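You operate a simulated robot arm through the tools that you are given. There is no shell and no other tool.

The job below is to be done with a simulated robot arm. You get a single attempt, and the scene is never put back.

## Task
Pack the yellow mug between both ribbed pads and fold the carton's flaps in.
Fine: the mug stands upright; each pad lies against it. Set down upright: yellow mug.
Where things are to end (x, y in the base frame): yellow mug within 30 mm of [690, 420].

It is judged by the outcome, as a careful person would: the job done as asked, and still so three seconds after it is handed in. It fails if anything else is knocked over, pushed out of place, dropped, spilled or broken. Flat cloth is picked up by pressing the open fingertips on it (5 to 10 N) and closing them slowly along it; thin cloth reads only 2 to 8 mm in the jaws.

## Robot
A 6-joint arm with a fingered hand, fixed in place. Base frame: the origin is at the foot of the arm, x ahead of it, y to its left, z up; the work surface is at about z = 850. Lengths are in mm, angles in rad, forces in N, time in s.
With the tool pointing down near the work surface it reaches from about 300 to 920 mm from the base axis. Its first joint turns from -2.897 to 2.897 rad. Payload 5 kg.
Tool frame: the origin (TCP) lies between the finger pads and is the grasp point; the fingertips stand 37 mm ahead of it; z points along the fingers, y is the line along which they close. The gripper opens to 124 mm. The gripper's body begins 43 mm behind the TCP. The gripper is a hand of 3 fingers: y runs from the thumb to the fingers, the wrist lies at [-21, -125, -215] in the tool frame, and closing takes about 1.5 s.
Orientation is that of the tool frame in the base frame, as a unit quaternion [x, y, z, w]. With the fingers straight down and the wrist toward the robot, the tool's x, y and z point along [0, 1, 0], [1, 0, 0] and [0, 0, -1] of the base frame.

## Interface
- The arm moves only by the tool play_rows. Its argument "series" is a list of rows, each an object of numbers (a shift or turn left out is 0, a gripper value left out holds the last): "ax", "ay", "az": the turn, a rotation vector about the tool's x, y, z in rad; "tx", "ty", "tz": the shift along the tool's x, y, z in mm; "claw": the finger opening in mm, from 0 to 124. In form: [{"ax": .., "ay": .., "az": .., "tx": .., "ty": .., "tz": .., "claw": ..}, ...]. A call has 1 to 20 rows; each row shifts and turns the commanded pose from where the row before left it, along the tool's axes as they then stand. A row lasts 0.2 s, in which the tool goes at most 50 mm and 0.15 rad; a call with a longer step from one row to the next is refused whole, and so is a gripper value outside its range. Where a pose cannot be reached the arm comes as near as it can. A force on the tool above 40 N (or 10 N above the force at the start of the call, whichever is more), or a blocked arm, ends the call early, and 0.2 s more pass. Each finger travels about 72 mm/s and halts on what it meets, pressing with about 27 N; the grip force reading is that of the motor and also rises with nothing between the fingers. The clock runs only during rows and for 0.2 s after the last one: add rows that do not move to give the fingers time. The reply holds the time, the measured pose of the TCP, the force on the tool along the base axes, the opening and the grip force, in the units named above and with some noise, with the torque about the TCP (base axes, N m) and any sound that the robot's microphone picked up, and new pictures: "pictures" is both (left out), scene, wrist or none.
- Cameras (640 x 400 px; columns grow to the right, rows downward): "scene" is fixed at [401.3, -648.7, 1490.4]; the picture's right is [0.89, -0.46, 0.00], its down [-0.33, -0.63, -0.70] and it looks along [0.32, 0.62, -0.71] (base axes); focal length 248 px, centre (320, 200). "wrist" rides on the gripper at [72, -104, -154] in the tool frame; the picture's right is [-0.83, 0.26, -0.49], its down [-0.51, -0.72, 0.47] and it looks along [-0.23, 0.64, 0.73] (tool axes); focal length 243 px, centre (320, 200). There is no depth. A picture from a camera that has moved, and an enlarged one, comes with that camera's place and axes in the base frame and with its lens.
- set_grasp(shape): the hand has 3 fingers and takes this shape, open, in about a second: jaw (thumb against the fingers, like two jaws); tri (thumb and two fingers); tip (a fingertip pinch); poke (one finger out to press); point (the index stretched); flat (the hand flat); cup (the hand cupped); fist (a fist). The gripper value then closes the fingers along that shape, each until it touches; the sizes above hold for jaw. It gives what a move gives, with no picture.
- inspect(camera, box): a new picture of the part [left, top, right, bottom] of that camera's present view, enlarged. The clock stands still meanwhile.
- hand_in(): hands the job in; it is judged then, once.

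Nothing tells you positions but the pictures and the camera data. Unless the task says otherwise, let go and move clear before handing in.

The tools are called after "Emit:" by a JSON object that holds its "fn" and its "kwargs". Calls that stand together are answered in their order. play_rows: Moves the arm, as the interface text tells. Its arguments: {"type":"object","properties":{"series":{"type":"array","items":{"type":"object","properties":{"ax":{"type":"number"},"ay":{"type":"number"},"az":{"type":"number"},"tx":{"type":"number"},"ty":{"type":"number"},"tz":{"type":"number"},"claw":{"type":"number"}}}},"pictures":{"type":"string","enum":["both","scene","wrist","none"]}},"required":["series"]} The other tools are called the same way: set_grasp (shape) gives the hand a shape; inspect (camera, box) takes an enlarged picture of a part of a camera's view; hand_in () hands the job in.

At the start:

```text
clock: 0.0
tool_pos: [562.6, 487.2, 1172.5]
tcp_rot: [0.707, 0.707, 0.0, 0.0]
force: [0.1, 0.7, 1.2]
ft_torque: [-0.02, 0.0, 0.02]
opening: 123.7
grasp_force: 0.1
shape: jaw
```

scene: 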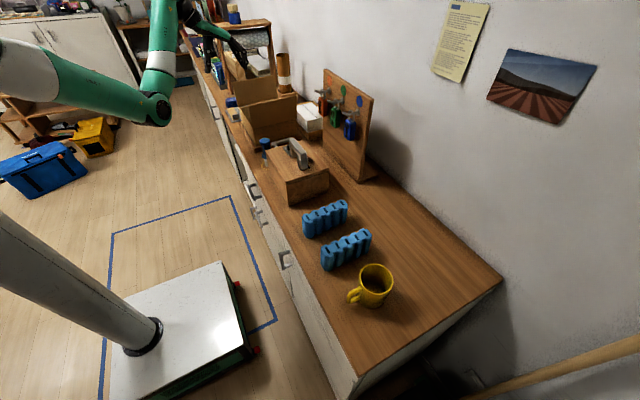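
wrist: 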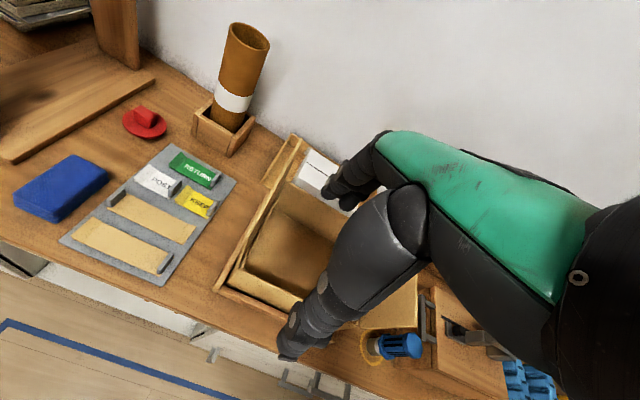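

I see the yellow mug at the near end of the bench (about x 640, y -470), two blue ribbed pads near y -330 and y -200, and an open carton around [690, 420]. I'll enlarge the views before moving anything.

Emit:
{"fn": "inspect", "kwargs": {"camera": "scene", "box": [280, 180, 440, 320]}}

Emit:
{"fn": "inspect", "kwargs": {"camera": "scene", "box": [200, 30, 360, 210]}}

Emit:
{"fn": "inspect", "kwargs": {"camera": "wrist", "box": [200, 120, 520, 400]}}

```text
2.86 times, centred on (360, 250) of scene
camera zoom: at [401.3, -648.7, 1490.4], right [0.89, -0.46, 0.0], down [-0.33, -0.63, -0.7], along [0.32, 0.62, -0.71], focal length 708 px, centre (206, 57)
```

zoom: 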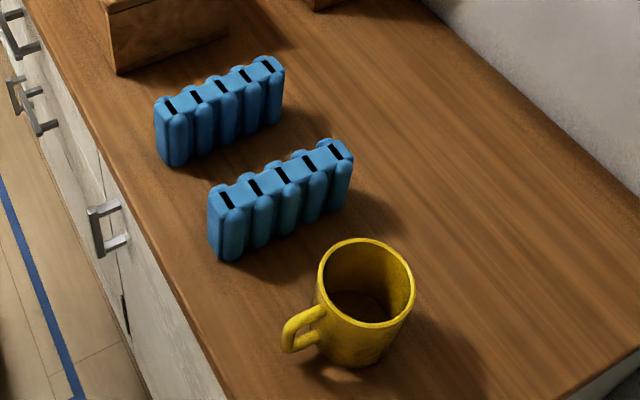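

```text
2.22 times, centred on (280, 120) of scene
camera zoom: at [401.3, -648.7, 1490.4], right [0.89, -0.46, 0.0], down [-0.33, -0.63, -0.7], along [0.32, 0.62, -0.71], focal length 551 px, centre (409, 378)
```

zoom: 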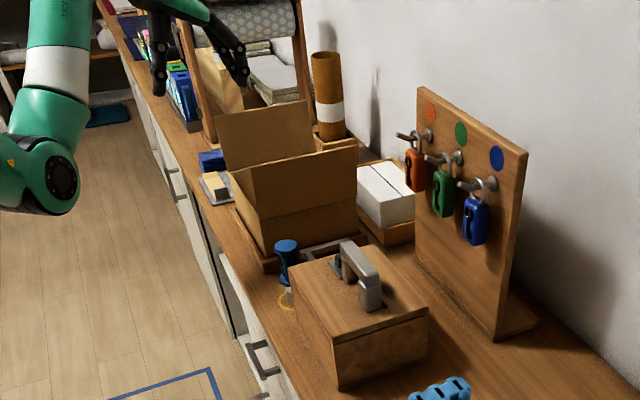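

```text
1.43 times, centred on (360, 260) of wrist
camera zoom: at [459.1, 560.3, 1324.4], right [0.26, -0.83, 0.49], down [-0.72, -0.51, -0.47], along [0.64, -0.23, -0.73], focal length 347 px, centre (263, 114)
```

zoom: 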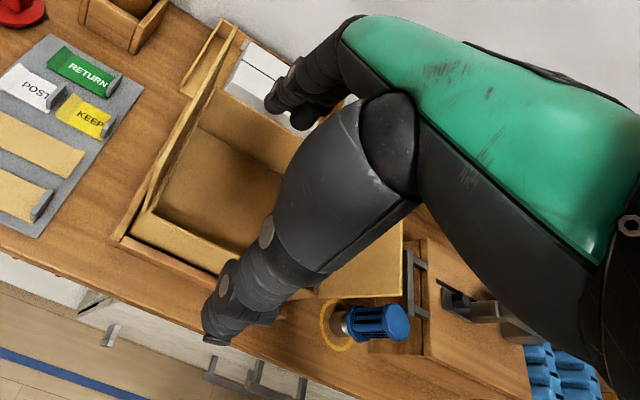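

The mug stands at about (647, -460) with its handle toward -x, and the two pads stand upright with their long side along x. I'll move the hand in the -y direction at the present height to get a clear look into the carton.

Emit:
{"fn": "play_rows", "kwargs": {"series": [{"tx": -40}, {"tx": -40}, {"tx": -40}, {"tx": -40}, {}], "pictures": "both"}}

```text
clock: 1.2
tool_pos: [574.4, 330.7, 1156.5]
tcp_rot: [0.706, 0.708, 0.002, 0.0]
force: [-0.7, -0.5, 0.6]
ft_torque: [0.01, -0.01, 0.03]
opening: 123.8
grasp_force: 0.0
shape: jaw
out of reach, approached as far as the arm can: row 3, 4
camera wrist: at [469.4, 403.7, 1309.1], right [0.26, -0.83, 0.49], down [-0.72, -0.51, -0.47], along [0.64, -0.23, -0.73], focal length 243 px, centre (320, 200)
```

scene: 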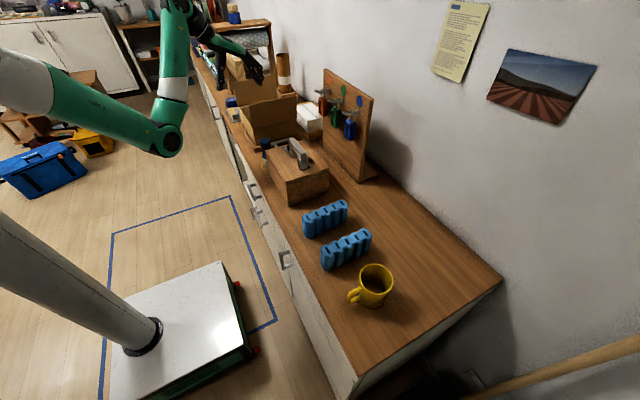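
wrist: 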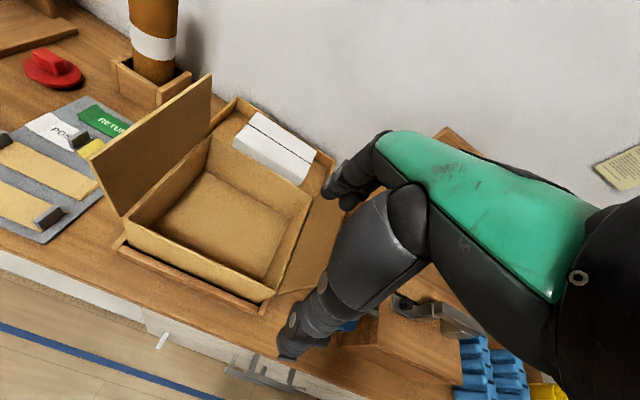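

The carton is now clearly visible: it sits in a low wooden tray, with one flap standing up on the +y side and one leaning out on the -y side. I'll zoom in for measurements.

Emit:
{"fn": "inspect", "kwargs": {"camera": "wrist", "box": [80, 60, 400, 320]}}

Emit:
{"fn": "inspect", "kwargs": {"camera": "scene", "box": [210, 50, 330, 160]}}

Emit:
{"fn": "inspect", "kwargs": {"camera": "wrist", "box": [260, 100, 640, 400]}}

```text
1.54 times, centred on (240, 190) of wrist
camera zoom: at [469.4, 403.7, 1309.1], right [0.26, -0.83, 0.49], down [-0.72, -0.51, -0.47], along [0.64, -0.23, -0.73], focal length 373 px, centre (443, 215)
```

zoom: 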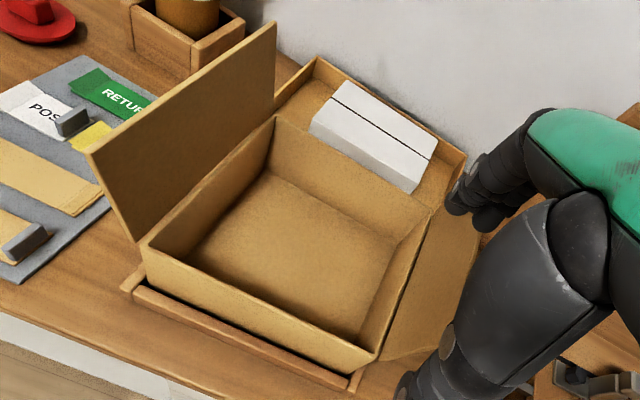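

```text
3.64 times, centred on (270, 105) of scene
camera zoom: at [401.3, -648.7, 1490.4], right [0.89, -0.46, 0.0], down [-0.33, -0.63, -0.7], along [0.32, 0.62, -0.71], focal length 902 px, centre (502, 546)
```

zoom: 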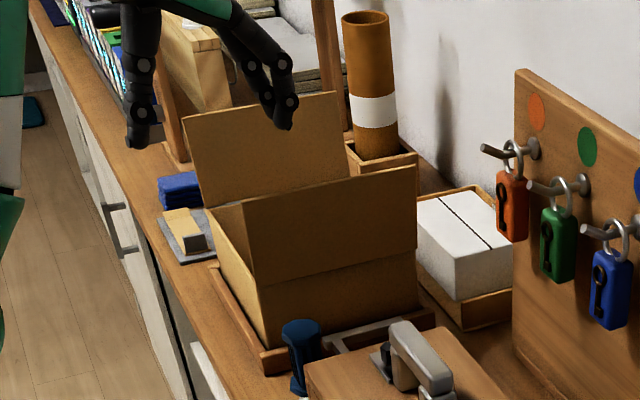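

```text
1.33 times, centred on (450, 250) of wrist
camera zoom: at [469.4, 403.7, 1309.1], right [0.26, -0.83, 0.49], down [-0.72, -0.51, -0.47], along [0.64, -0.23, -0.73], focal length 324 px, centre (147, 133)
```

zoom: 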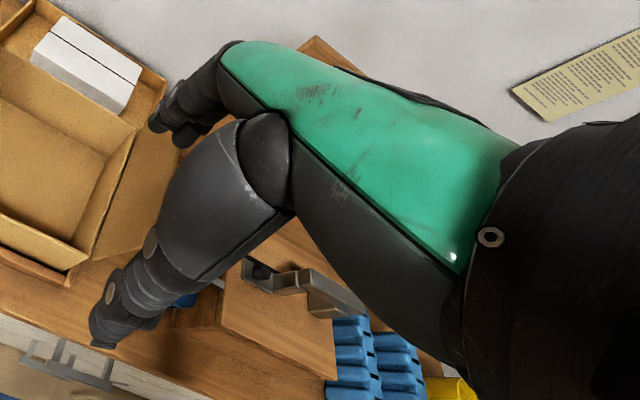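

The carton interior is about x 590–790, y 305–530, with the rim near z 945 and flaps about 110 mm long, so I take its centre as about [690, 418]. Next I'll travel over to the pads and mug, staying high, to measure them.

Emit:
{"fn": "play_rows", "kwargs": {"series": [{"ty": 40, "tx": -20, "tz": 0}, {"ty": 30, "tx": -30}, {"tx": -45}, {"tx": -45}, {"tx": -45}, {"tx": -45}, {"tx": -45}, {"tx": -45}, {"tx": -45}, {"tx": -45}, {"tx": -45}, {"tx": -45}, {"tx": -45}, {"tx": -45}, {"tx": -45}, {}], "pictures": "both"}}

```text
clock: 4.6
tool_pos: [646.1, -301.4, 1153.7]
tcp_rot: [0.708, 0.707, 0.0, 0.0]
force: [1.4, -0.1, -0.1]
ft_torque: [0.02, -0.04, -0.01]
opening: 124.0
grasp_force: 0.1
shape: jaw
camera wrist: at [541.4, -228.5, 1307.6], right [0.26, -0.83, 0.49], down [-0.72, -0.51, -0.47], along [0.64, -0.23, -0.73], focal length 243 px, centre (320, 200)
```

scene: 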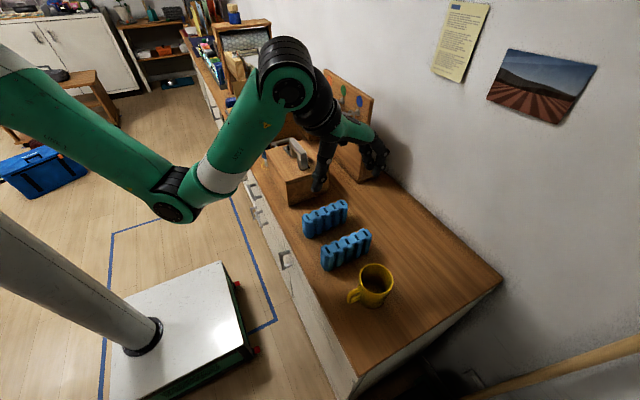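
wrist: 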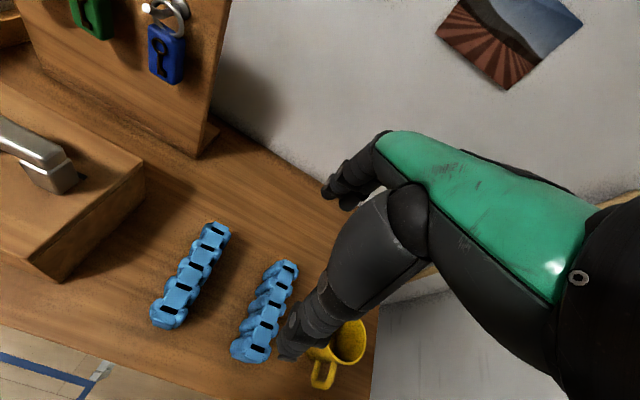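

The pads are seen well from above here. I'll zoom in to measure length, thickness and height.

Emit:
{"fn": "inspect", "kwargs": {"camera": "wrist", "box": [130, 200, 390, 400]}}

Emit:
{"fn": "inspect", "kwargs": {"camera": "scene", "box": [290, 190, 410, 310]}}

Emit:
{"fn": "inspect", "kwargs": {"camera": "scene", "box": [240, 30, 400, 200]}}

```text
2.00 times, centred on (260, 300) of wrist
camera zoom: at [541.4, -228.5, 1307.6], right [0.26, -0.83, 0.49], down [-0.72, -0.51, -0.47], along [0.64, -0.23, -0.73], focal length 485 px, centre (440, 0)
```

zoom: 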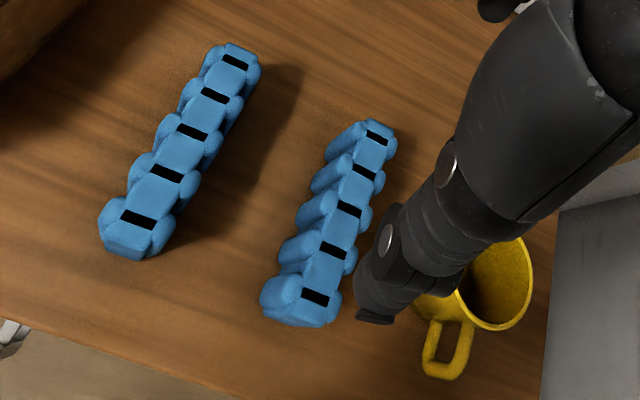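

```text
3.33 times, centred on (350, 250) of scene
camera zoom: at [401.3, -648.7, 1490.4], right [0.89, -0.46, 0.0], down [-0.33, -0.63, -0.7], along [0.32, 0.62, -0.71], focal length 826 px, centre (220, 33)
```

zoom: 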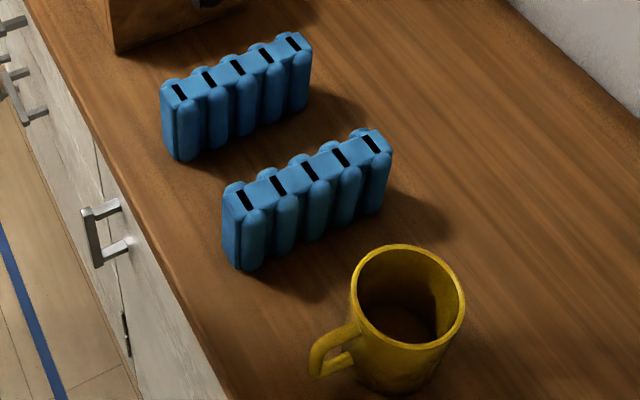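

```text
2.35 times, centred on (320, 115) of scene
camera zoom: at [401.3, -648.7, 1490.4], right [0.89, -0.46, 0.0], down [-0.33, -0.63, -0.7], along [0.32, 0.62, -0.71], focal length 583 px, centre (320, 400)
```

zoom: 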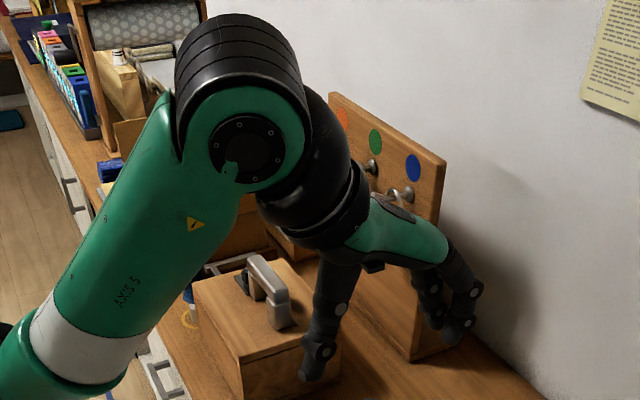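

The pads measure about 150 long × 38 thick × 80 high, with centres near (645, -337) and (650, -205), and both run along x. The best layout I see is to place the mug first and then put a pad on its +x and -x sides, so the hand always enters from the flapless robot side. I'll turn the hand 90° about the vertical so it closes along y, and look again.

Emit:
{"fn": "play_rows", "kwargs": {"series": [{"az": 0.1428}, {"az": 0.1428}, {"az": 0.1428}, {"az": 0.1428}, {"az": 0.1428}, {"az": 0.1428}, {"az": 0.1428}, {"az": 0.1428}, {"az": 0.1428}, {"az": 0.1428}, {"az": 0.1428}, {}], "pictures": "both"}}

```text
clock: 7.2
tool_pos: [656.5, -313.2, 1139.6]
tcp_rot: [1.0, 0.001, 0.001, 0.001]
force: [-0.1, -0.2, -0.1]
ft_torque: [-0.01, 0.04, -0.02]
opening: 123.9
grasp_force: 0.0
shape: jaw
out of reach, approached as far as the arm can: row 11
camera wrist: at [729.5, -208.3, 1293.3], right [-0.83, -0.26, 0.49], down [-0.51, 0.72, -0.47], along [-0.23, -0.64, -0.73], focal length 243 px, centre (320, 200)
```

scene: 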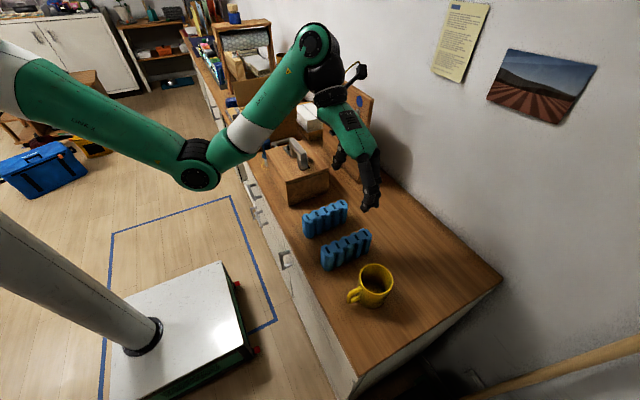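
wrist: 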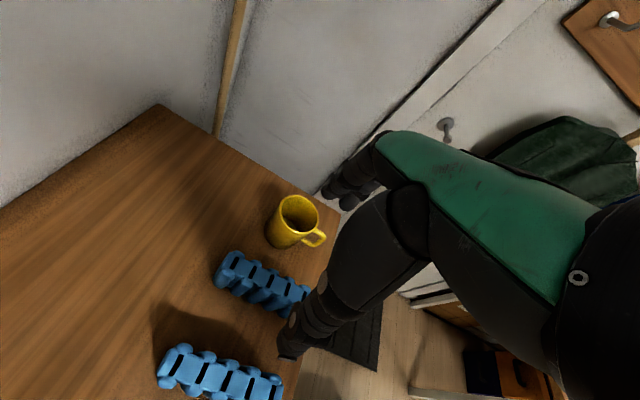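

I now see the mug and both pads from the opposite side. I'll zoom to triangulate them.

Emit:
{"fn": "inspect", "kwargs": {"camera": "wrist", "box": [140, 180, 360, 400]}}

Emit:
{"fn": "inspect", "kwargs": {"camera": "scene", "box": [280, 60, 420, 230]}}

Emit:
{"fn": "inspect", "kwargs": {"camera": "wrist", "box": [240, 180, 350, 280]}}

```text
1.82 times, centred on (250, 290) of wrist
camera zoom: at [729.5, -208.3, 1293.3], right [-0.83, -0.26, 0.49], down [-0.51, 0.72, -0.47], along [-0.23, -0.64, -0.73], focal length 441 px, centre (447, 36)
```

zoom: 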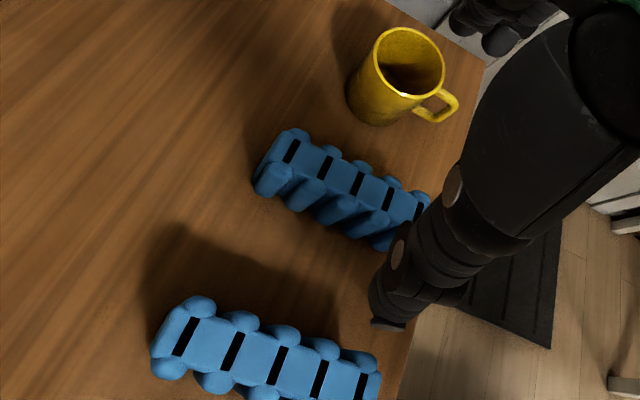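

```text
2.35 times, centred on (350, 145) of scene
camera zoom: at [401.3, -648.7, 1490.4], right [0.89, -0.46, 0.0], down [-0.33, -0.63, -0.7], along [0.32, 0.62, -0.71], focal length 583 px, centre (249, 329)
```

zoom: 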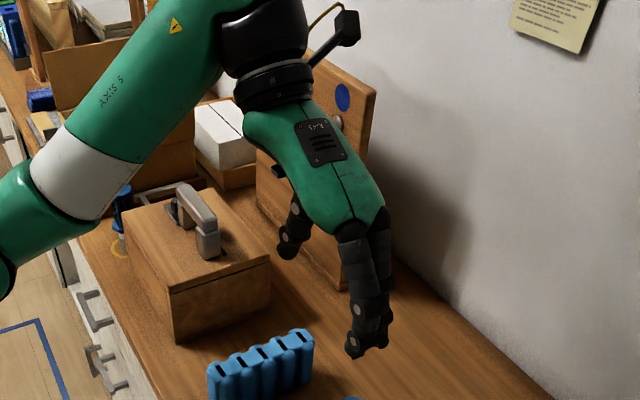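

```text
4.00 times, centred on (295, 230) of wrist
camera zoom: at [729.5, -208.3, 1293.3], right [-0.83, -0.26, 0.49], down [-0.51, 0.72, -0.47], along [-0.23, -0.64, -0.73], focal length 970 px, centre (420, 80)
```

zoom: 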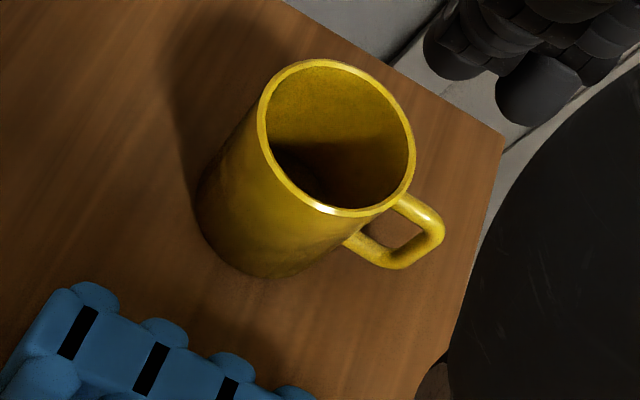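

Triangulated from both views: mug axis at (646, -463), rim z about 940, handle toward -x; pad centres at (644.5, -336) and (646.5, -209.5), tops z about 930. I'll take the pad next to the mug first, narrowing the jaws and hovering above it.

Emit:
{"fn": "play_rows", "kwargs": {"series": [{"tx": -4, "ty": 8, "tz": 35, "claw": 90}, {"tx": -4, "ty": 8, "tz": 35}, {"tx": -4, "ty": 7, "tz": 35}, {"tz": 34}, {}, {}], "pictures": "both"}}

```text
clock: 8.6
tool_pos: [645.4, -336.9, 1002.8]
tcp_rot: [1.0, 0.002, 0.0, 0.0]
force: [-0.3, -0.7, 0.0]
ft_torque: [-0.02, 0.01, 0.04]
opening: 90.5
grasp_force: 0.0
shape: jaw
camera wrist: at [717.7, -231.0, 1155.1], right [-0.83, -0.26, 0.49], down [-0.51, 0.72, -0.47], along [-0.23, -0.64, -0.73], focal length 243 px, centre (320, 200)
```

scene: 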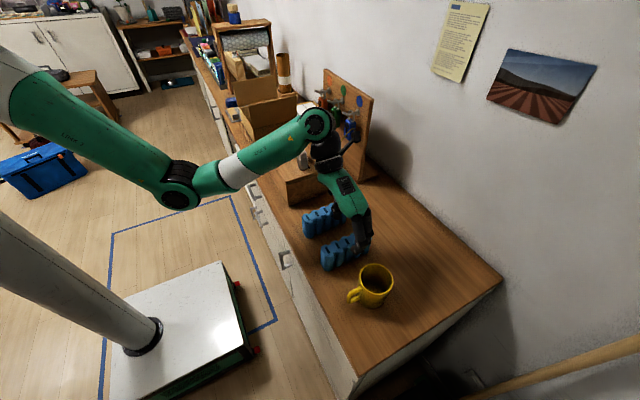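
wrist: 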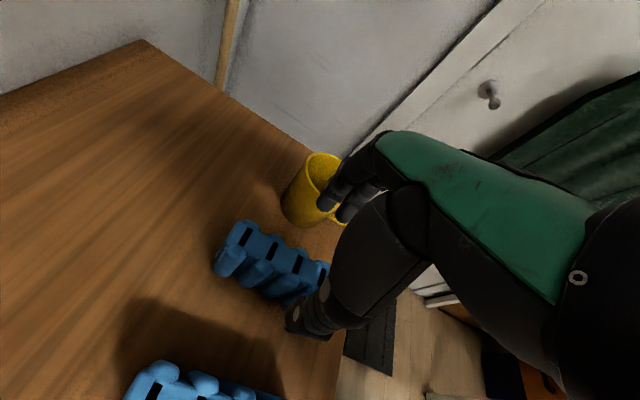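

Emit:
{"fn": "inspect", "kwargs": {"camera": "scene", "box": [290, 100, 410, 310]}}

Emit:
{"fn": "inspect", "kwargs": {"camera": "wrist", "box": [200, 140, 420, 360]}}

```text
1.90 times, centred on (350, 205) of scene
camera zoom: at [401.3, -648.7, 1490.4], right [0.89, -0.46, 0.0], down [-0.33, -0.63, -0.7], along [0.32, 0.62, -0.71], focal length 472 px, centre (263, 190)
```

zoom: 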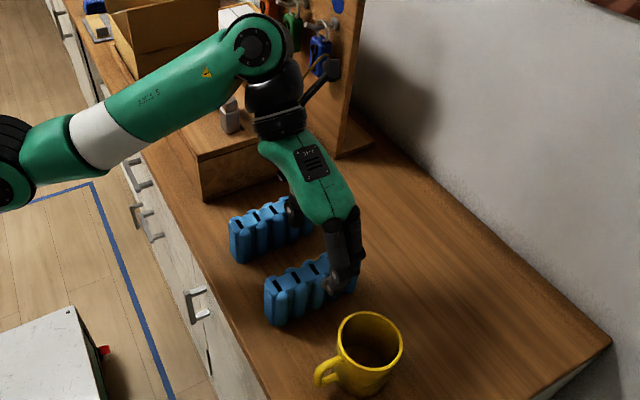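

```text
1.82 times, centred on (310, 250) of wrist
camera zoom: at [717.7, -231.0, 1155.1], right [-0.83, -0.26, 0.49], down [-0.51, 0.72, -0.47], along [-0.23, -0.64, -0.73], focal length 441 px, centre (338, 109)
```

zoom: 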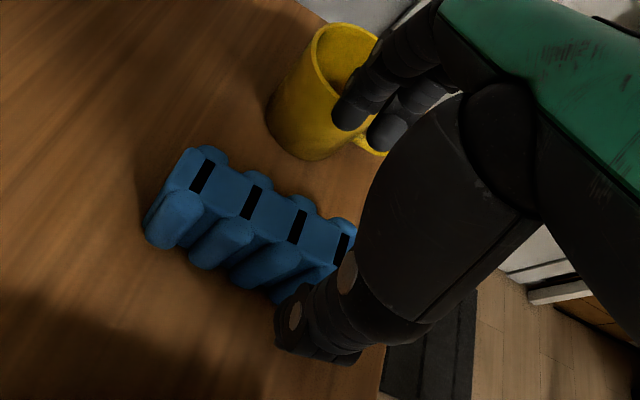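

The two fingers and thumb straddle the pad with clearance to the mug. I'll shift slightly to centre on the pad, descend, and close on it.

Emit:
{"fn": "play_rows", "kwargs": {"series": [{"tx": 6, "tz": 30}, {"tz": 30}, {"tz": 28}, {}, {"claw": 70}, {"claw": 50}, {"claw": 30}, {"claw": 20}, {}, {}], "pictures": "both"}}

```text
clock: 10.8
tool_pos: [651.8, -338.3, 912.5]
tcp_rot: [1.0, 0.001, 0.0, 0.0]
force: [-0.2, -0.3, 0.4]
ft_torque: [0.02, 0.01, 0.0]
opening: 38.2
grasp_force: 27.3
shape: jaw
camera wrist: at [724.6, -233.0, 1066.0], right [-0.83, -0.26, 0.49], down [-0.51, 0.72, -0.47], along [-0.23, -0.64, -0.73], focal length 243 px, centre (320, 200)
```

scene: 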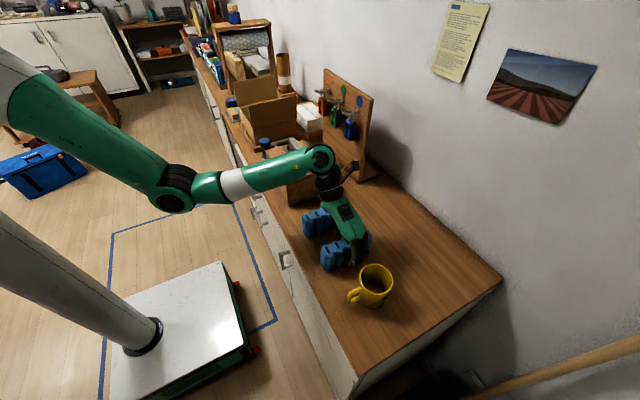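
wrist: 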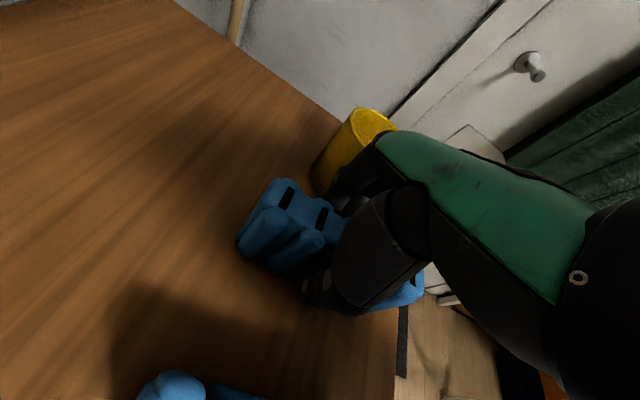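

The pad is held, 38 mm thick, with grip at 27 N. I'll lift it straight up to travel height.

Emit:
{"fn": "play_rows", "kwargs": {"series": [{"tz": -15}, {"tz": -30}, {"tz": -40}, {"tz": -40}, {"tz": -40}, {"tz": -30}, {"tz": -20}, {}], "pictures": "both"}}

```text
clock: 12.6
tool_pos: [651.6, -337.1, 1127.3]
tcp_rot: [1.0, 0.001, 0.0, 0.0]
force: [0.4, -0.7, -0.9]
ft_torque: [0.0, 0.03, 0.01]
opening: 38.1
grasp_force: 27.5
shape: jaw
camera wrist: at [724.7, -231.8, 1280.1], right [-0.83, -0.26, 0.49], down [-0.51, 0.72, -0.47], along [-0.23, -0.64, -0.73], focal length 243 px, centre (320, 200)
```

scene: 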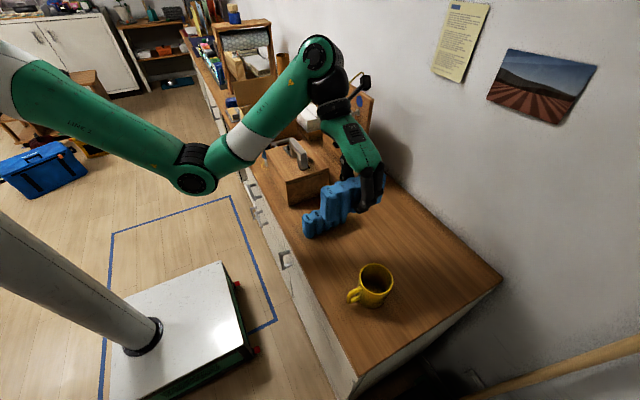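
wrist: 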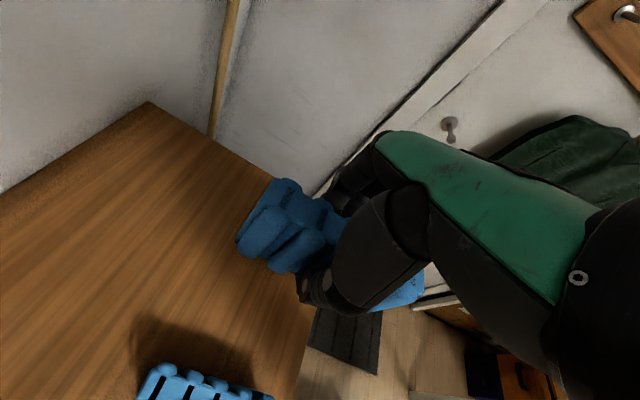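

The pad is off the table and firmly held. I'll turn the hand back so it closes along x, then raise a little and carry it over the bench toward the carton.

Emit:
{"fn": "play_rows", "kwargs": {"series": [{"az": -0.1428}, {"az": -0.1428}, {"az": -0.1428}, {"az": -0.1428}, {"az": -0.1428}, {"az": -0.1428}, {"az": -0.1428}, {"az": -0.1428}, {"az": -0.1428}, {"az": -0.1428}, {"az": -0.1428}, {"tz": -25}, {}], "pictures": "scene"}}

Emit:
{"fn": "play_rows", "kwargs": {"series": [{"tx": 30}, {"tx": 40}, {"tx": 40}, {"tx": 40}, {"tx": 40}, {"tx": 40}, {"tx": 40}, {"tx": 40}, {"tx": 40}, {"tx": 40}, {"tx": 40}, {"tx": 40}, {"tx": 30}, {}], "pictures": "both"}}

```text
clock: 15.4
tool_pos: [651.2, -336.1, 1153.5]
tcp_rot: [0.706, 0.708, -0.001, 0.0]
force: [0.1, -0.1, -0.5]
ft_torque: [-0.03, 0.01, 0.01]
opening: 38.3
grasp_force: 27.2
shape: jaw
```

scene: 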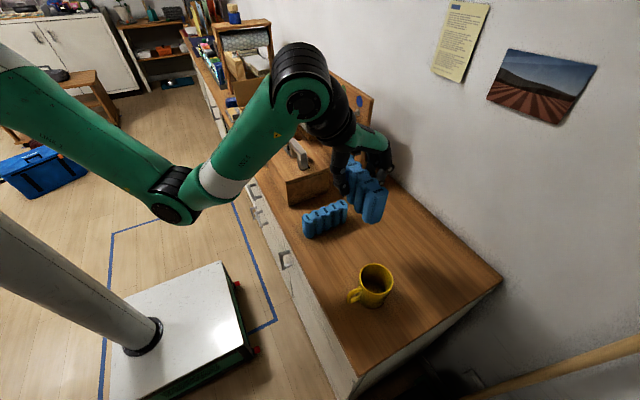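

```text
clock: 18.4
tool_pos: [650.9, 164.2, 1153.9]
tcp_rot: [0.707, 0.707, 0.001, -0.001]
force: [0.7, 0.5, -0.1]
ft_torque: [0.01, -0.01, -0.01]
opening: 38.0
grasp_force: 26.9
shape: jaw
camera wrist: at [546.3, 237.3, 1307.1], right [0.26, -0.83, 0.49], down [-0.72, -0.51, -0.47], along [0.64, -0.23, -0.73], focal length 243 px, centre (320, 200)
```

scene: 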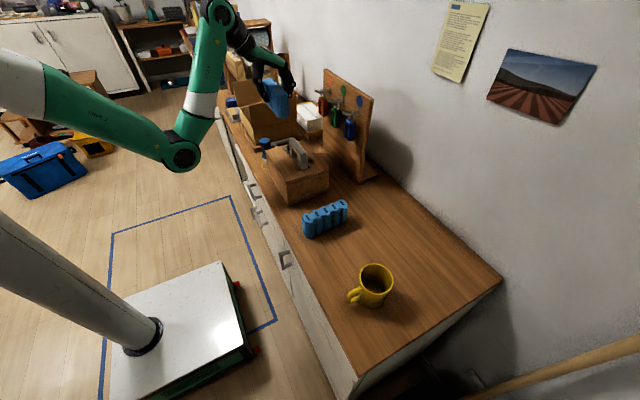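
wrist: 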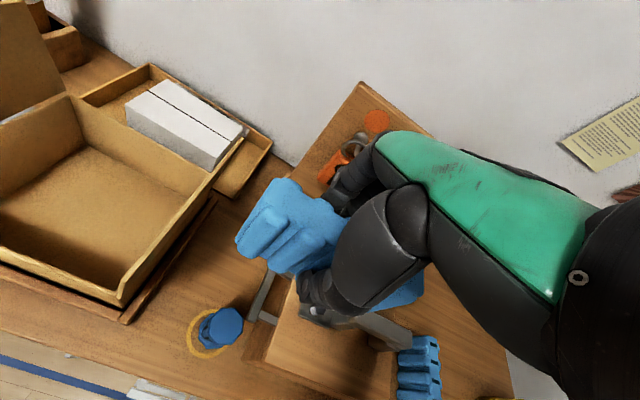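

The carton is in view again from the -y side. I'll zoom to pin down the rim, floor and the -y flap before lowering anything in.

Emit:
{"fn": "inspect", "kwargs": {"camera": "wrist", "box": [0, 40, 290, 340]}}

Emit:
{"fn": "inspect", "kwargs": {"camera": "scene", "box": [210, 50, 330, 160]}}

```text
1.33 times, centred on (145, 190) of wrist
camera zoom: at [546.3, 237.3, 1307.1], right [0.26, -0.83, 0.49], down [-0.72, -0.51, -0.47], along [0.64, -0.23, -0.73], focal length 324 px, centre (553, 213)
```

zoom: 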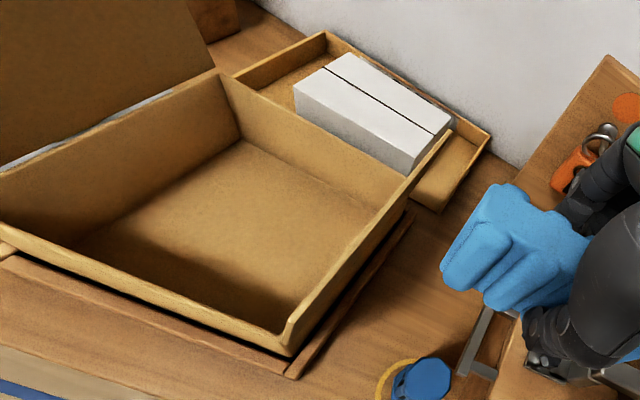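

```text
3.64 times, centred on (270, 105) of scene
camera zoom: at [401.3, -648.7, 1490.4], right [0.89, -0.46, 0.0], down [-0.33, -0.63, -0.7], along [0.32, 0.62, -0.71], focal length 902 px, centre (502, 546)
```

zoom: 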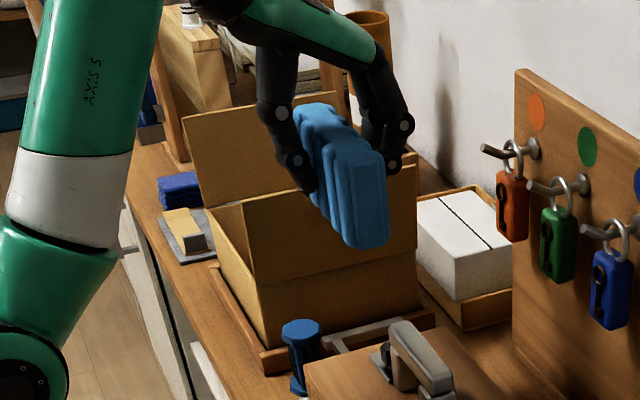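

The carton rim is at z about 957, with its inner walls near x 584–776 and y 309–522 and its centre near (680, 415). I'll carry the pad over the -y flap to above the +x side of the carton.

Emit:
{"fn": "play_rows", "kwargs": {"series": [{"tx": 37, "ty": 12}, {"tx": 38, "ty": 12}, {"tx": 38, "ty": 12}, {"tx": 38, "ty": 12}, {"tx": 37, "ty": 12}, {"tx": 37, "ty": 12}, {"tx": 36, "ty": 12}, {}, {}], "pictures": "both"}}

```text
clock: 20.4
tool_pos: [734.4, 425.8, 1155.7]
tcp_rot: [0.707, 0.707, 0.0, 0.001]
force: [-0.2, 0.0, 0.5]
ft_torque: [0.01, 0.03, 0.01]
opening: 38.0
grasp_force: 27.4
shape: jaw
camera wrist: at [630.9, 499.0, 1308.4], right [0.26, -0.83, 0.49], down [-0.72, -0.51, -0.47], along [0.64, -0.23, -0.73], focal length 243 px, centre (320, 200)
```

scene: 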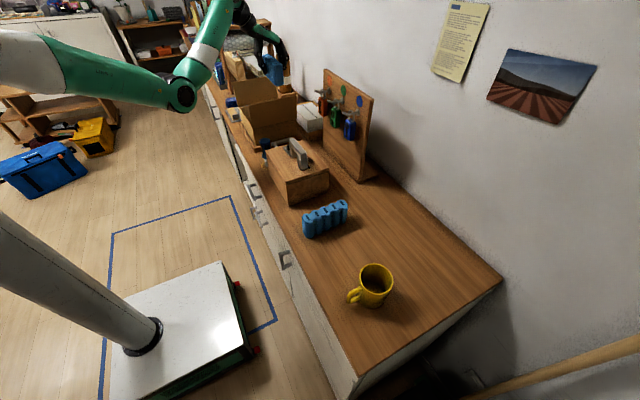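
wrist: 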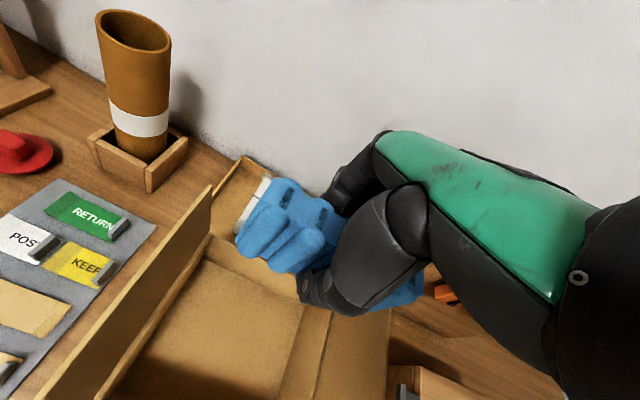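

The pad hangs over the far part of the carton. I'll lower to just above the rim and check alignment.

Emit:
{"fn": "play_rows", "kwargs": {"series": [{"tz": 40}, {"tz": 40}, {"tz": 40}, {}, {}], "pictures": "both"}}

Emit:
{"fn": "inspect", "kwargs": {"camera": "wrist", "box": [100, 140, 440, 400]}}

Emit:
{"fn": "inspect", "kwargs": {"camera": "scene", "box": [210, 30, 330, 160]}}

```text
clock: 21.6
tool_pos: [733.0, 424.2, 1032.9]
tcp_rot: [0.707, 0.707, -0.001, 0.0]
force: [-0.1, -0.6, -1.1]
ft_torque: [-0.03, -0.05, 0.04]
opening: 37.9
grasp_force: 27.4
shape: jaw
camera wrist: at [629.6, 497.3, 1185.5], right [0.26, -0.83, 0.49], down [-0.72, -0.51, -0.47], along [0.64, -0.23, -0.73], focal length 243 px, centre (320, 200)
```

scene: 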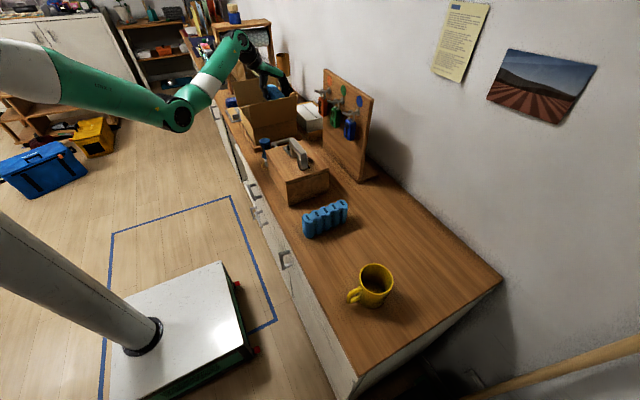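
wrist: 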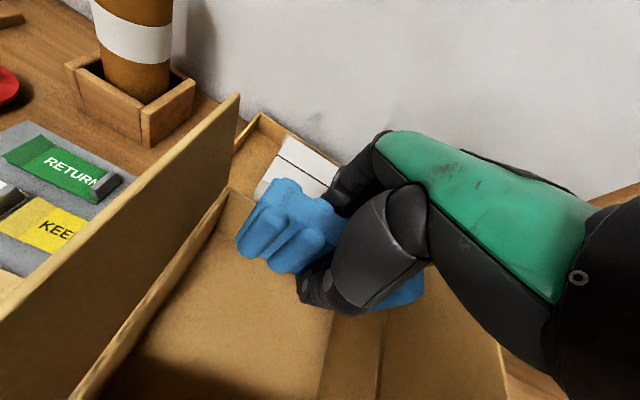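

```text
1.54 times, centred on (270, 270) of wrist
camera zoom: at [629.6, 497.3, 1185.5], right [0.26, -0.83, 0.49], down [-0.72, -0.51, -0.47], along [0.64, -0.23, -0.73], focal length 373 px, centre (397, 92)
```

zoom: 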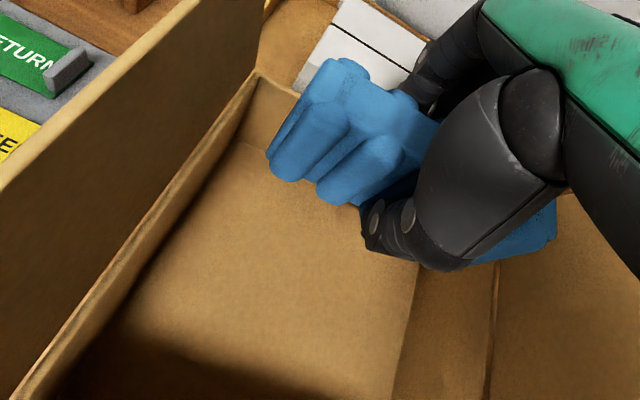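

```text
3.08 times, centred on (270, 95) of scene
camera zoom: at [401.3, -648.7, 1490.4], right [0.89, -0.46, 0.0], down [-0.33, -0.63, -0.7], along [0.32, 0.62, -0.71], focal length 763 px, centre (474, 523)
```

zoom: 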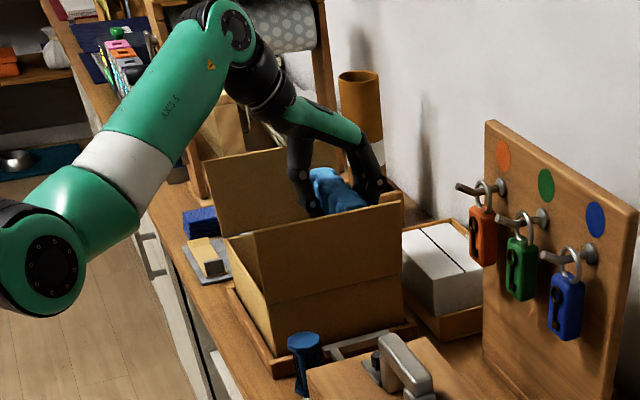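

The pad is aligned inside the far wall with about 12 mm clearance for the fingers. I'll lower it into the carton, slowly at the end.

Emit:
{"fn": "play_rows", "kwargs": {"series": [{"tz": 25}, {"tz": 25}, {"tz": 25}, {"tz": 15}, {"tz": 10}, {}], "pictures": "wrist"}}

Emit:
{"fn": "play_rows", "kwargs": {"series": [{"tz": 4}, {"tz": 4}, {}], "pictures": "none"}}

```text
clock: 22.4
tool_pos: [739.3, 425.3, 984.9]
tcp_rot: [0.707, 0.707, 0.014, 0.005]
force: [-4.4, -3.1, 10.9]
ft_torque: [-0.26, -0.5, -0.22]
opening: 38.3
grasp_force: 26.6
shape: jaw
stopped in row 3: the force on the tool passed its limit at 50 N (the readings are from after the stop); the commanded pose is now the measured one
camera wrist: at [632.1, 497.1, 1135.5], right [0.25, -0.84, 0.49], down [-0.71, -0.5, -0.5], along [0.66, -0.22, -0.72], focal length 243 px, centre (320, 200)
```

wrist: 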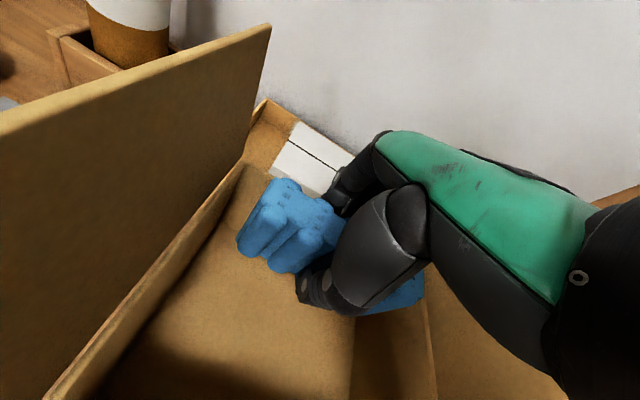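

```text
clock: 23.0
tool_pos: [743.7, 427.8, 984.6]
tcp_rot: [0.707, 0.707, 0.017, 0.008]
force: [-3.2, -2.8, 9.5]
ft_torque: [-0.22, -0.36, -0.24]
opening: 37.9
grasp_force: 27.1
shape: jaw
stopped in row 2: the force on the tool passed its limit at 43 N (the readings are from after the stop); the commanded pose is now the measured one
```

The descent was stopped by contact with the pad still about 60 mm above the floor, so something on the hand touches the carton's far wall. I'll look closely before moving again.

Emit:
{"fn": "inspect", "kwargs": {"camera": "scene", "box": [230, 50, 310, 130]}}

Emit:
{"fn": "inspect", "kwargs": {"camera": "wrist", "box": [220, 120, 460, 340]}}

```text
5.00 times, centred on (270, 90) of scene
camera zoom: at [401.3, -648.7, 1490.4], right [0.89, -0.46, 0.0], down [-0.33, -0.63, -0.7], along [0.32, 0.62, -0.71], focal length 1240 px, centre (570, 750)
```

zoom: 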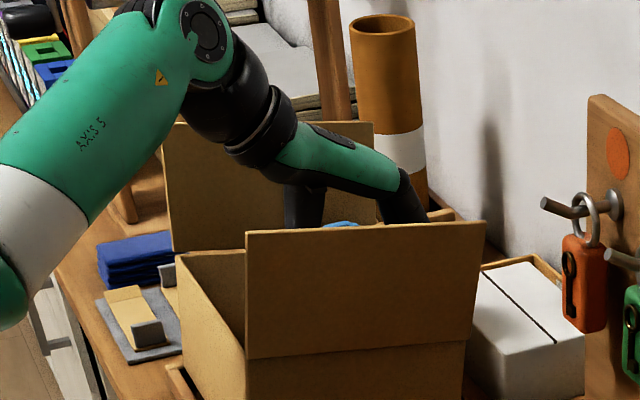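

```text
1.82 times, centred on (340, 230) of wrist
camera zoom: at [634.0, 497.6, 1133.9], right [0.24, -0.84, 0.49], down [-0.7, -0.5, -0.51], along [0.67, -0.22, -0.71], focal length 441 px, centre (284, 146)
```

zoom: 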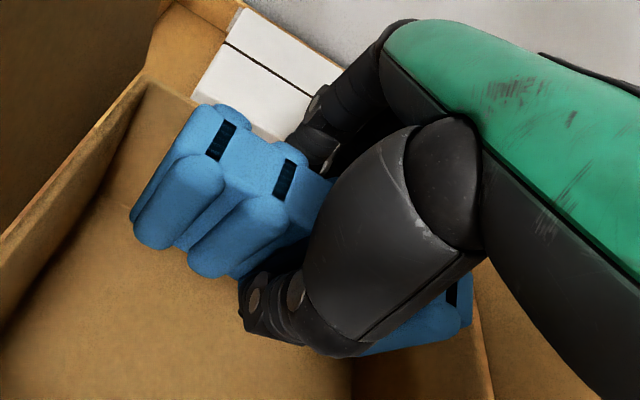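

The bent finger knuckles bow outward and landed on the far wall's rim; the torque puts the contact about 50 mm ahead of the grasp point. I'll raise straight up, correct the small tilt, and examine the finger profile and the carton.

Emit:
{"fn": "play_rows", "kwargs": {"series": [{"tz": -15}, {"tz": -25, "ty": -5}, {"tz": -20, "ax": 0.035, "ay": -0.013}, {}, {}], "pictures": "both"}}

Emit:
{"fn": "inspect", "kwargs": {"camera": "scene", "box": [230, 50, 310, 130]}}

Emit:
{"fn": "inspect", "kwargs": {"camera": "wrist", "box": [100, 140, 440, 400]}}

```text
clock: 24.2
tool_pos: [735.1, 426.2, 1039.8]
tcp_rot: [0.707, 0.707, 0.0, -0.001]
force: [0.1, 0.0, -1.0]
ft_torque: [-0.01, -0.02, -0.02]
opening: 37.8
grasp_force: 27.1
shape: jaw
camera wrist: at [631.5, 499.0, 1193.4], right [0.26, -0.83, 0.49], down [-0.72, -0.51, -0.47], along [0.64, -0.23, -0.73], focal length 243 px, centre (320, 200)
```

scene: 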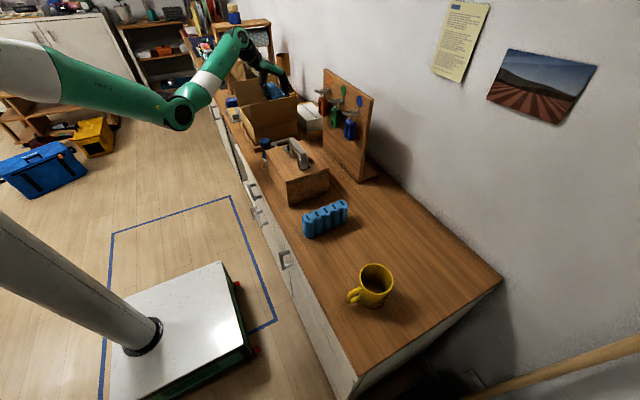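
wrist: 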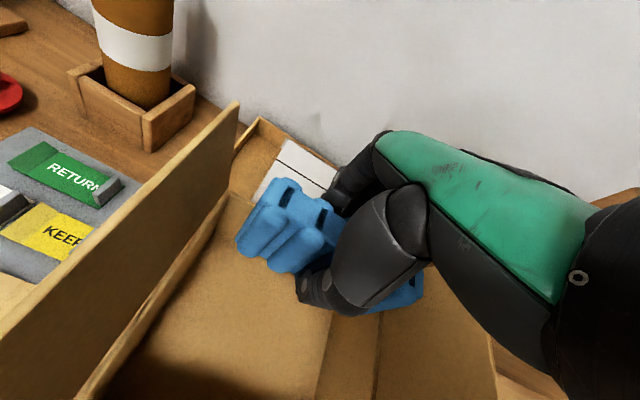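

```text
5.00 times, centred on (270, 90) of scene
camera zoom: at [401.3, -648.7, 1490.4], right [0.89, -0.46, 0.0], down [-0.33, -0.63, -0.7], along [0.32, 0.62, -0.71], focal length 1240 px, centre (570, 750)
```

zoom: 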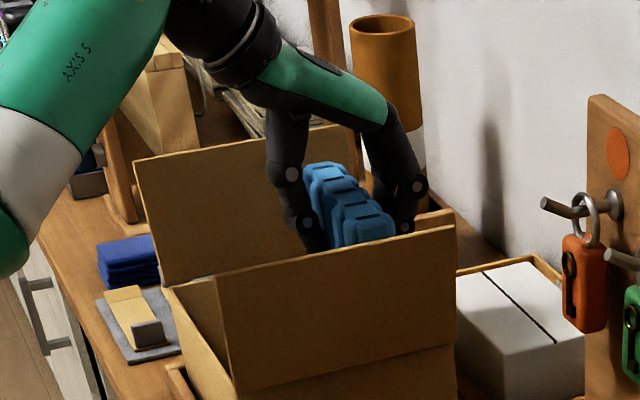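

```text
1.54 times, centred on (270, 270) of wrist
camera zoom: at [631.5, 499.0, 1193.4], right [0.26, -0.83, 0.49], down [-0.72, -0.51, -0.47], along [0.64, -0.23, -0.73], focal length 373 px, centre (397, 92)
```

zoom: 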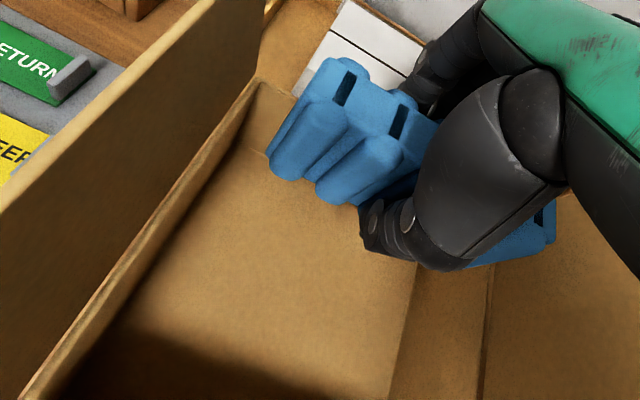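

The carton sprang back to exactly where it was, and the pad hasn't slipped. The knuckles bow out about 65 mm at rim height, so I'll set this pad down nearer the middle (x about 701), where the hand fits, and push it to the far wall afterwards.

Emit:
{"fn": "play_rows", "kwargs": {"series": [{"ty": -17}, {"ty": -17}, {"tz": 25}, {"tz": 25}, {"tz": 15}, {"tz": 10}, {}], "pictures": "wrist"}}

```text
clock: 25.8
tool_pos: [702.5, 426.7, 966.0]
tcp_rot: [0.707, 0.707, 0.0, -0.001]
force: [0.0, -1.4, -0.7]
ft_torque: [0.0, -0.01, -0.01]
opening: 37.9
grasp_force: 27.1
shape: jaw
camera wrist: at [598.6, 499.9, 1119.1], right [0.26, -0.83, 0.49], down [-0.72, -0.51, -0.47], along [0.64, -0.23, -0.73], focal length 243 px, centre (320, 200)
```

wrist: 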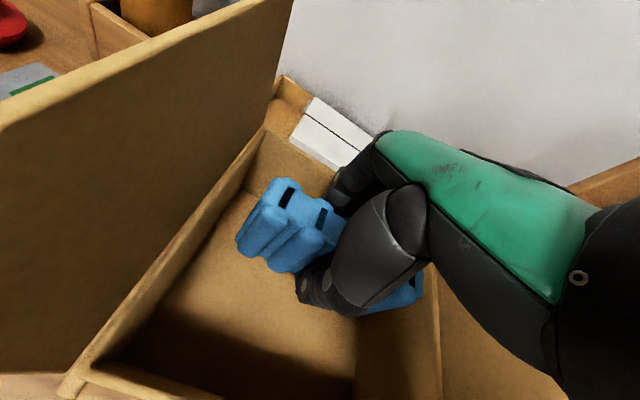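

No contact now. I'll continue down, slowly near the floor.

Emit:
{"fn": "play_rows", "kwargs": {"series": [{"tz": 12}, {"tz": 12}, {"tz": 8}, {"tz": 5}, {}], "pictures": "none"}}

```text
clock: 27.0
tool_pos: [702.4, 425.2, 928.7]
tcp_rot: [0.708, 0.707, 0.0, -0.001]
force: [0.1, -0.5, -0.1]
ft_torque: [-0.01, 0.02, 0.04]
opening: 37.9
grasp_force: 27.9
shape: jaw
```

Emit:
{"fn": "play_rows", "kwargs": {"series": [{"tz": 3}, {"tz": 3}, {"tz": 3}, {}], "pictures": "none"}}

```text
clock: 28.0
tool_pos: [700.9, 425.5, 919.6]
tcp_rot: [0.707, 0.707, 0.001, -0.001]
force: [0.4, 0.1, -0.5]
ft_torque: [0.0, -0.05, -0.01]
opening: 37.9
grasp_force: 27.3
shape: jaw
```

Emit:
{"fn": "play_rows", "kwargs": {"series": [{"tz": 2}, {"tz": 1.5}, {"tz": 1.5}, {}], "pictures": "none"}}

```text
clock: 29.0
tool_pos: [702.2, 426.3, 916.7]
tcp_rot: [0.707, 0.707, 0.002, -0.001]
force: [-2.5, -3.3, 11.8]
ft_torque: [-0.09, 0.1, -0.08]
opening: 38.4
grasp_force: 26.8
shape: jaw
```

The pad is on the carton floor (about 12 N contact at z 916.7, so the floor is about z 854). I'll release gently, rise, and look.

Emit:
{"fn": "play_rows", "kwargs": {"series": [{"tz": -0.5, "claw": 46}, {"claw": 52}, {"claw": 56}, {}, {"tz": -15}, {"tz": -25}, {"tz": -35}, {"tz": -40}, {"tz": -30}, {}], "pictures": "both"}}

Emit:
{"fn": "inspect", "kwargs": {"camera": "wrist", "box": [80, 100, 420, 400]}}

```text
clock: 31.2
tool_pos: [699.2, 424.1, 1061.4]
tcp_rot: [0.708, 0.707, 0.0, -0.001]
force: [-0.3, 0.4, -0.3]
ft_torque: [-0.02, 0.01, 0.02]
opening: 55.4
grasp_force: 0.1
shape: jaw
camera wrist: at [595.9, 498.2, 1213.6], right [0.26, -0.83, 0.49], down [-0.72, -0.51, -0.47], along [0.64, -0.23, -0.73], focal length 243 px, centre (320, 200)
```

scene: 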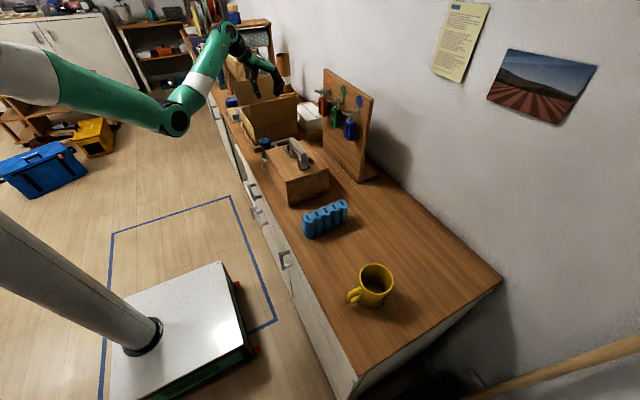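
wrist: 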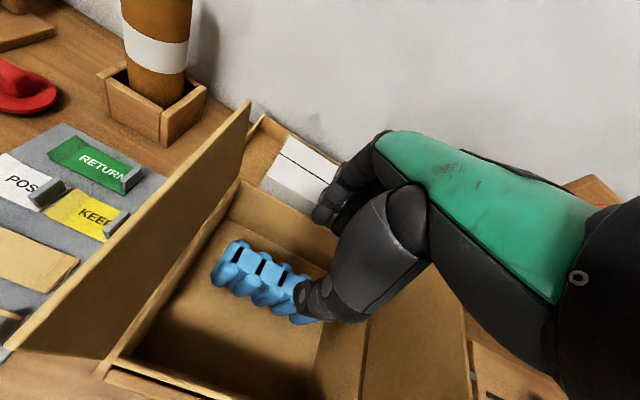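

```text
1.33 times, centred on (250, 250) of wrist
camera zoom: at [595.9, 498.2, 1213.6], right [0.26, -0.83, 0.49], down [-0.72, -0.51, -0.47], along [0.64, -0.23, -0.73], focal length 324 px, centre (413, 133)
```

zoom: 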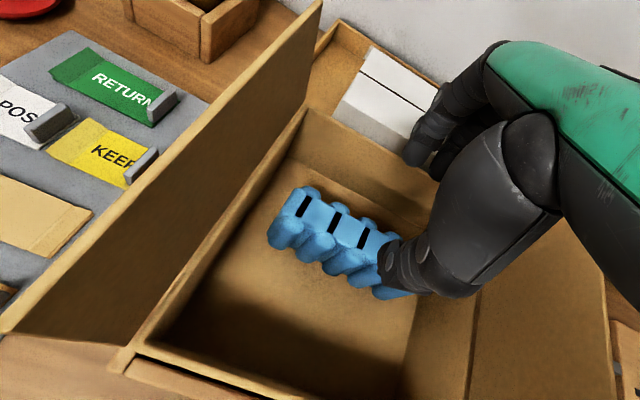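

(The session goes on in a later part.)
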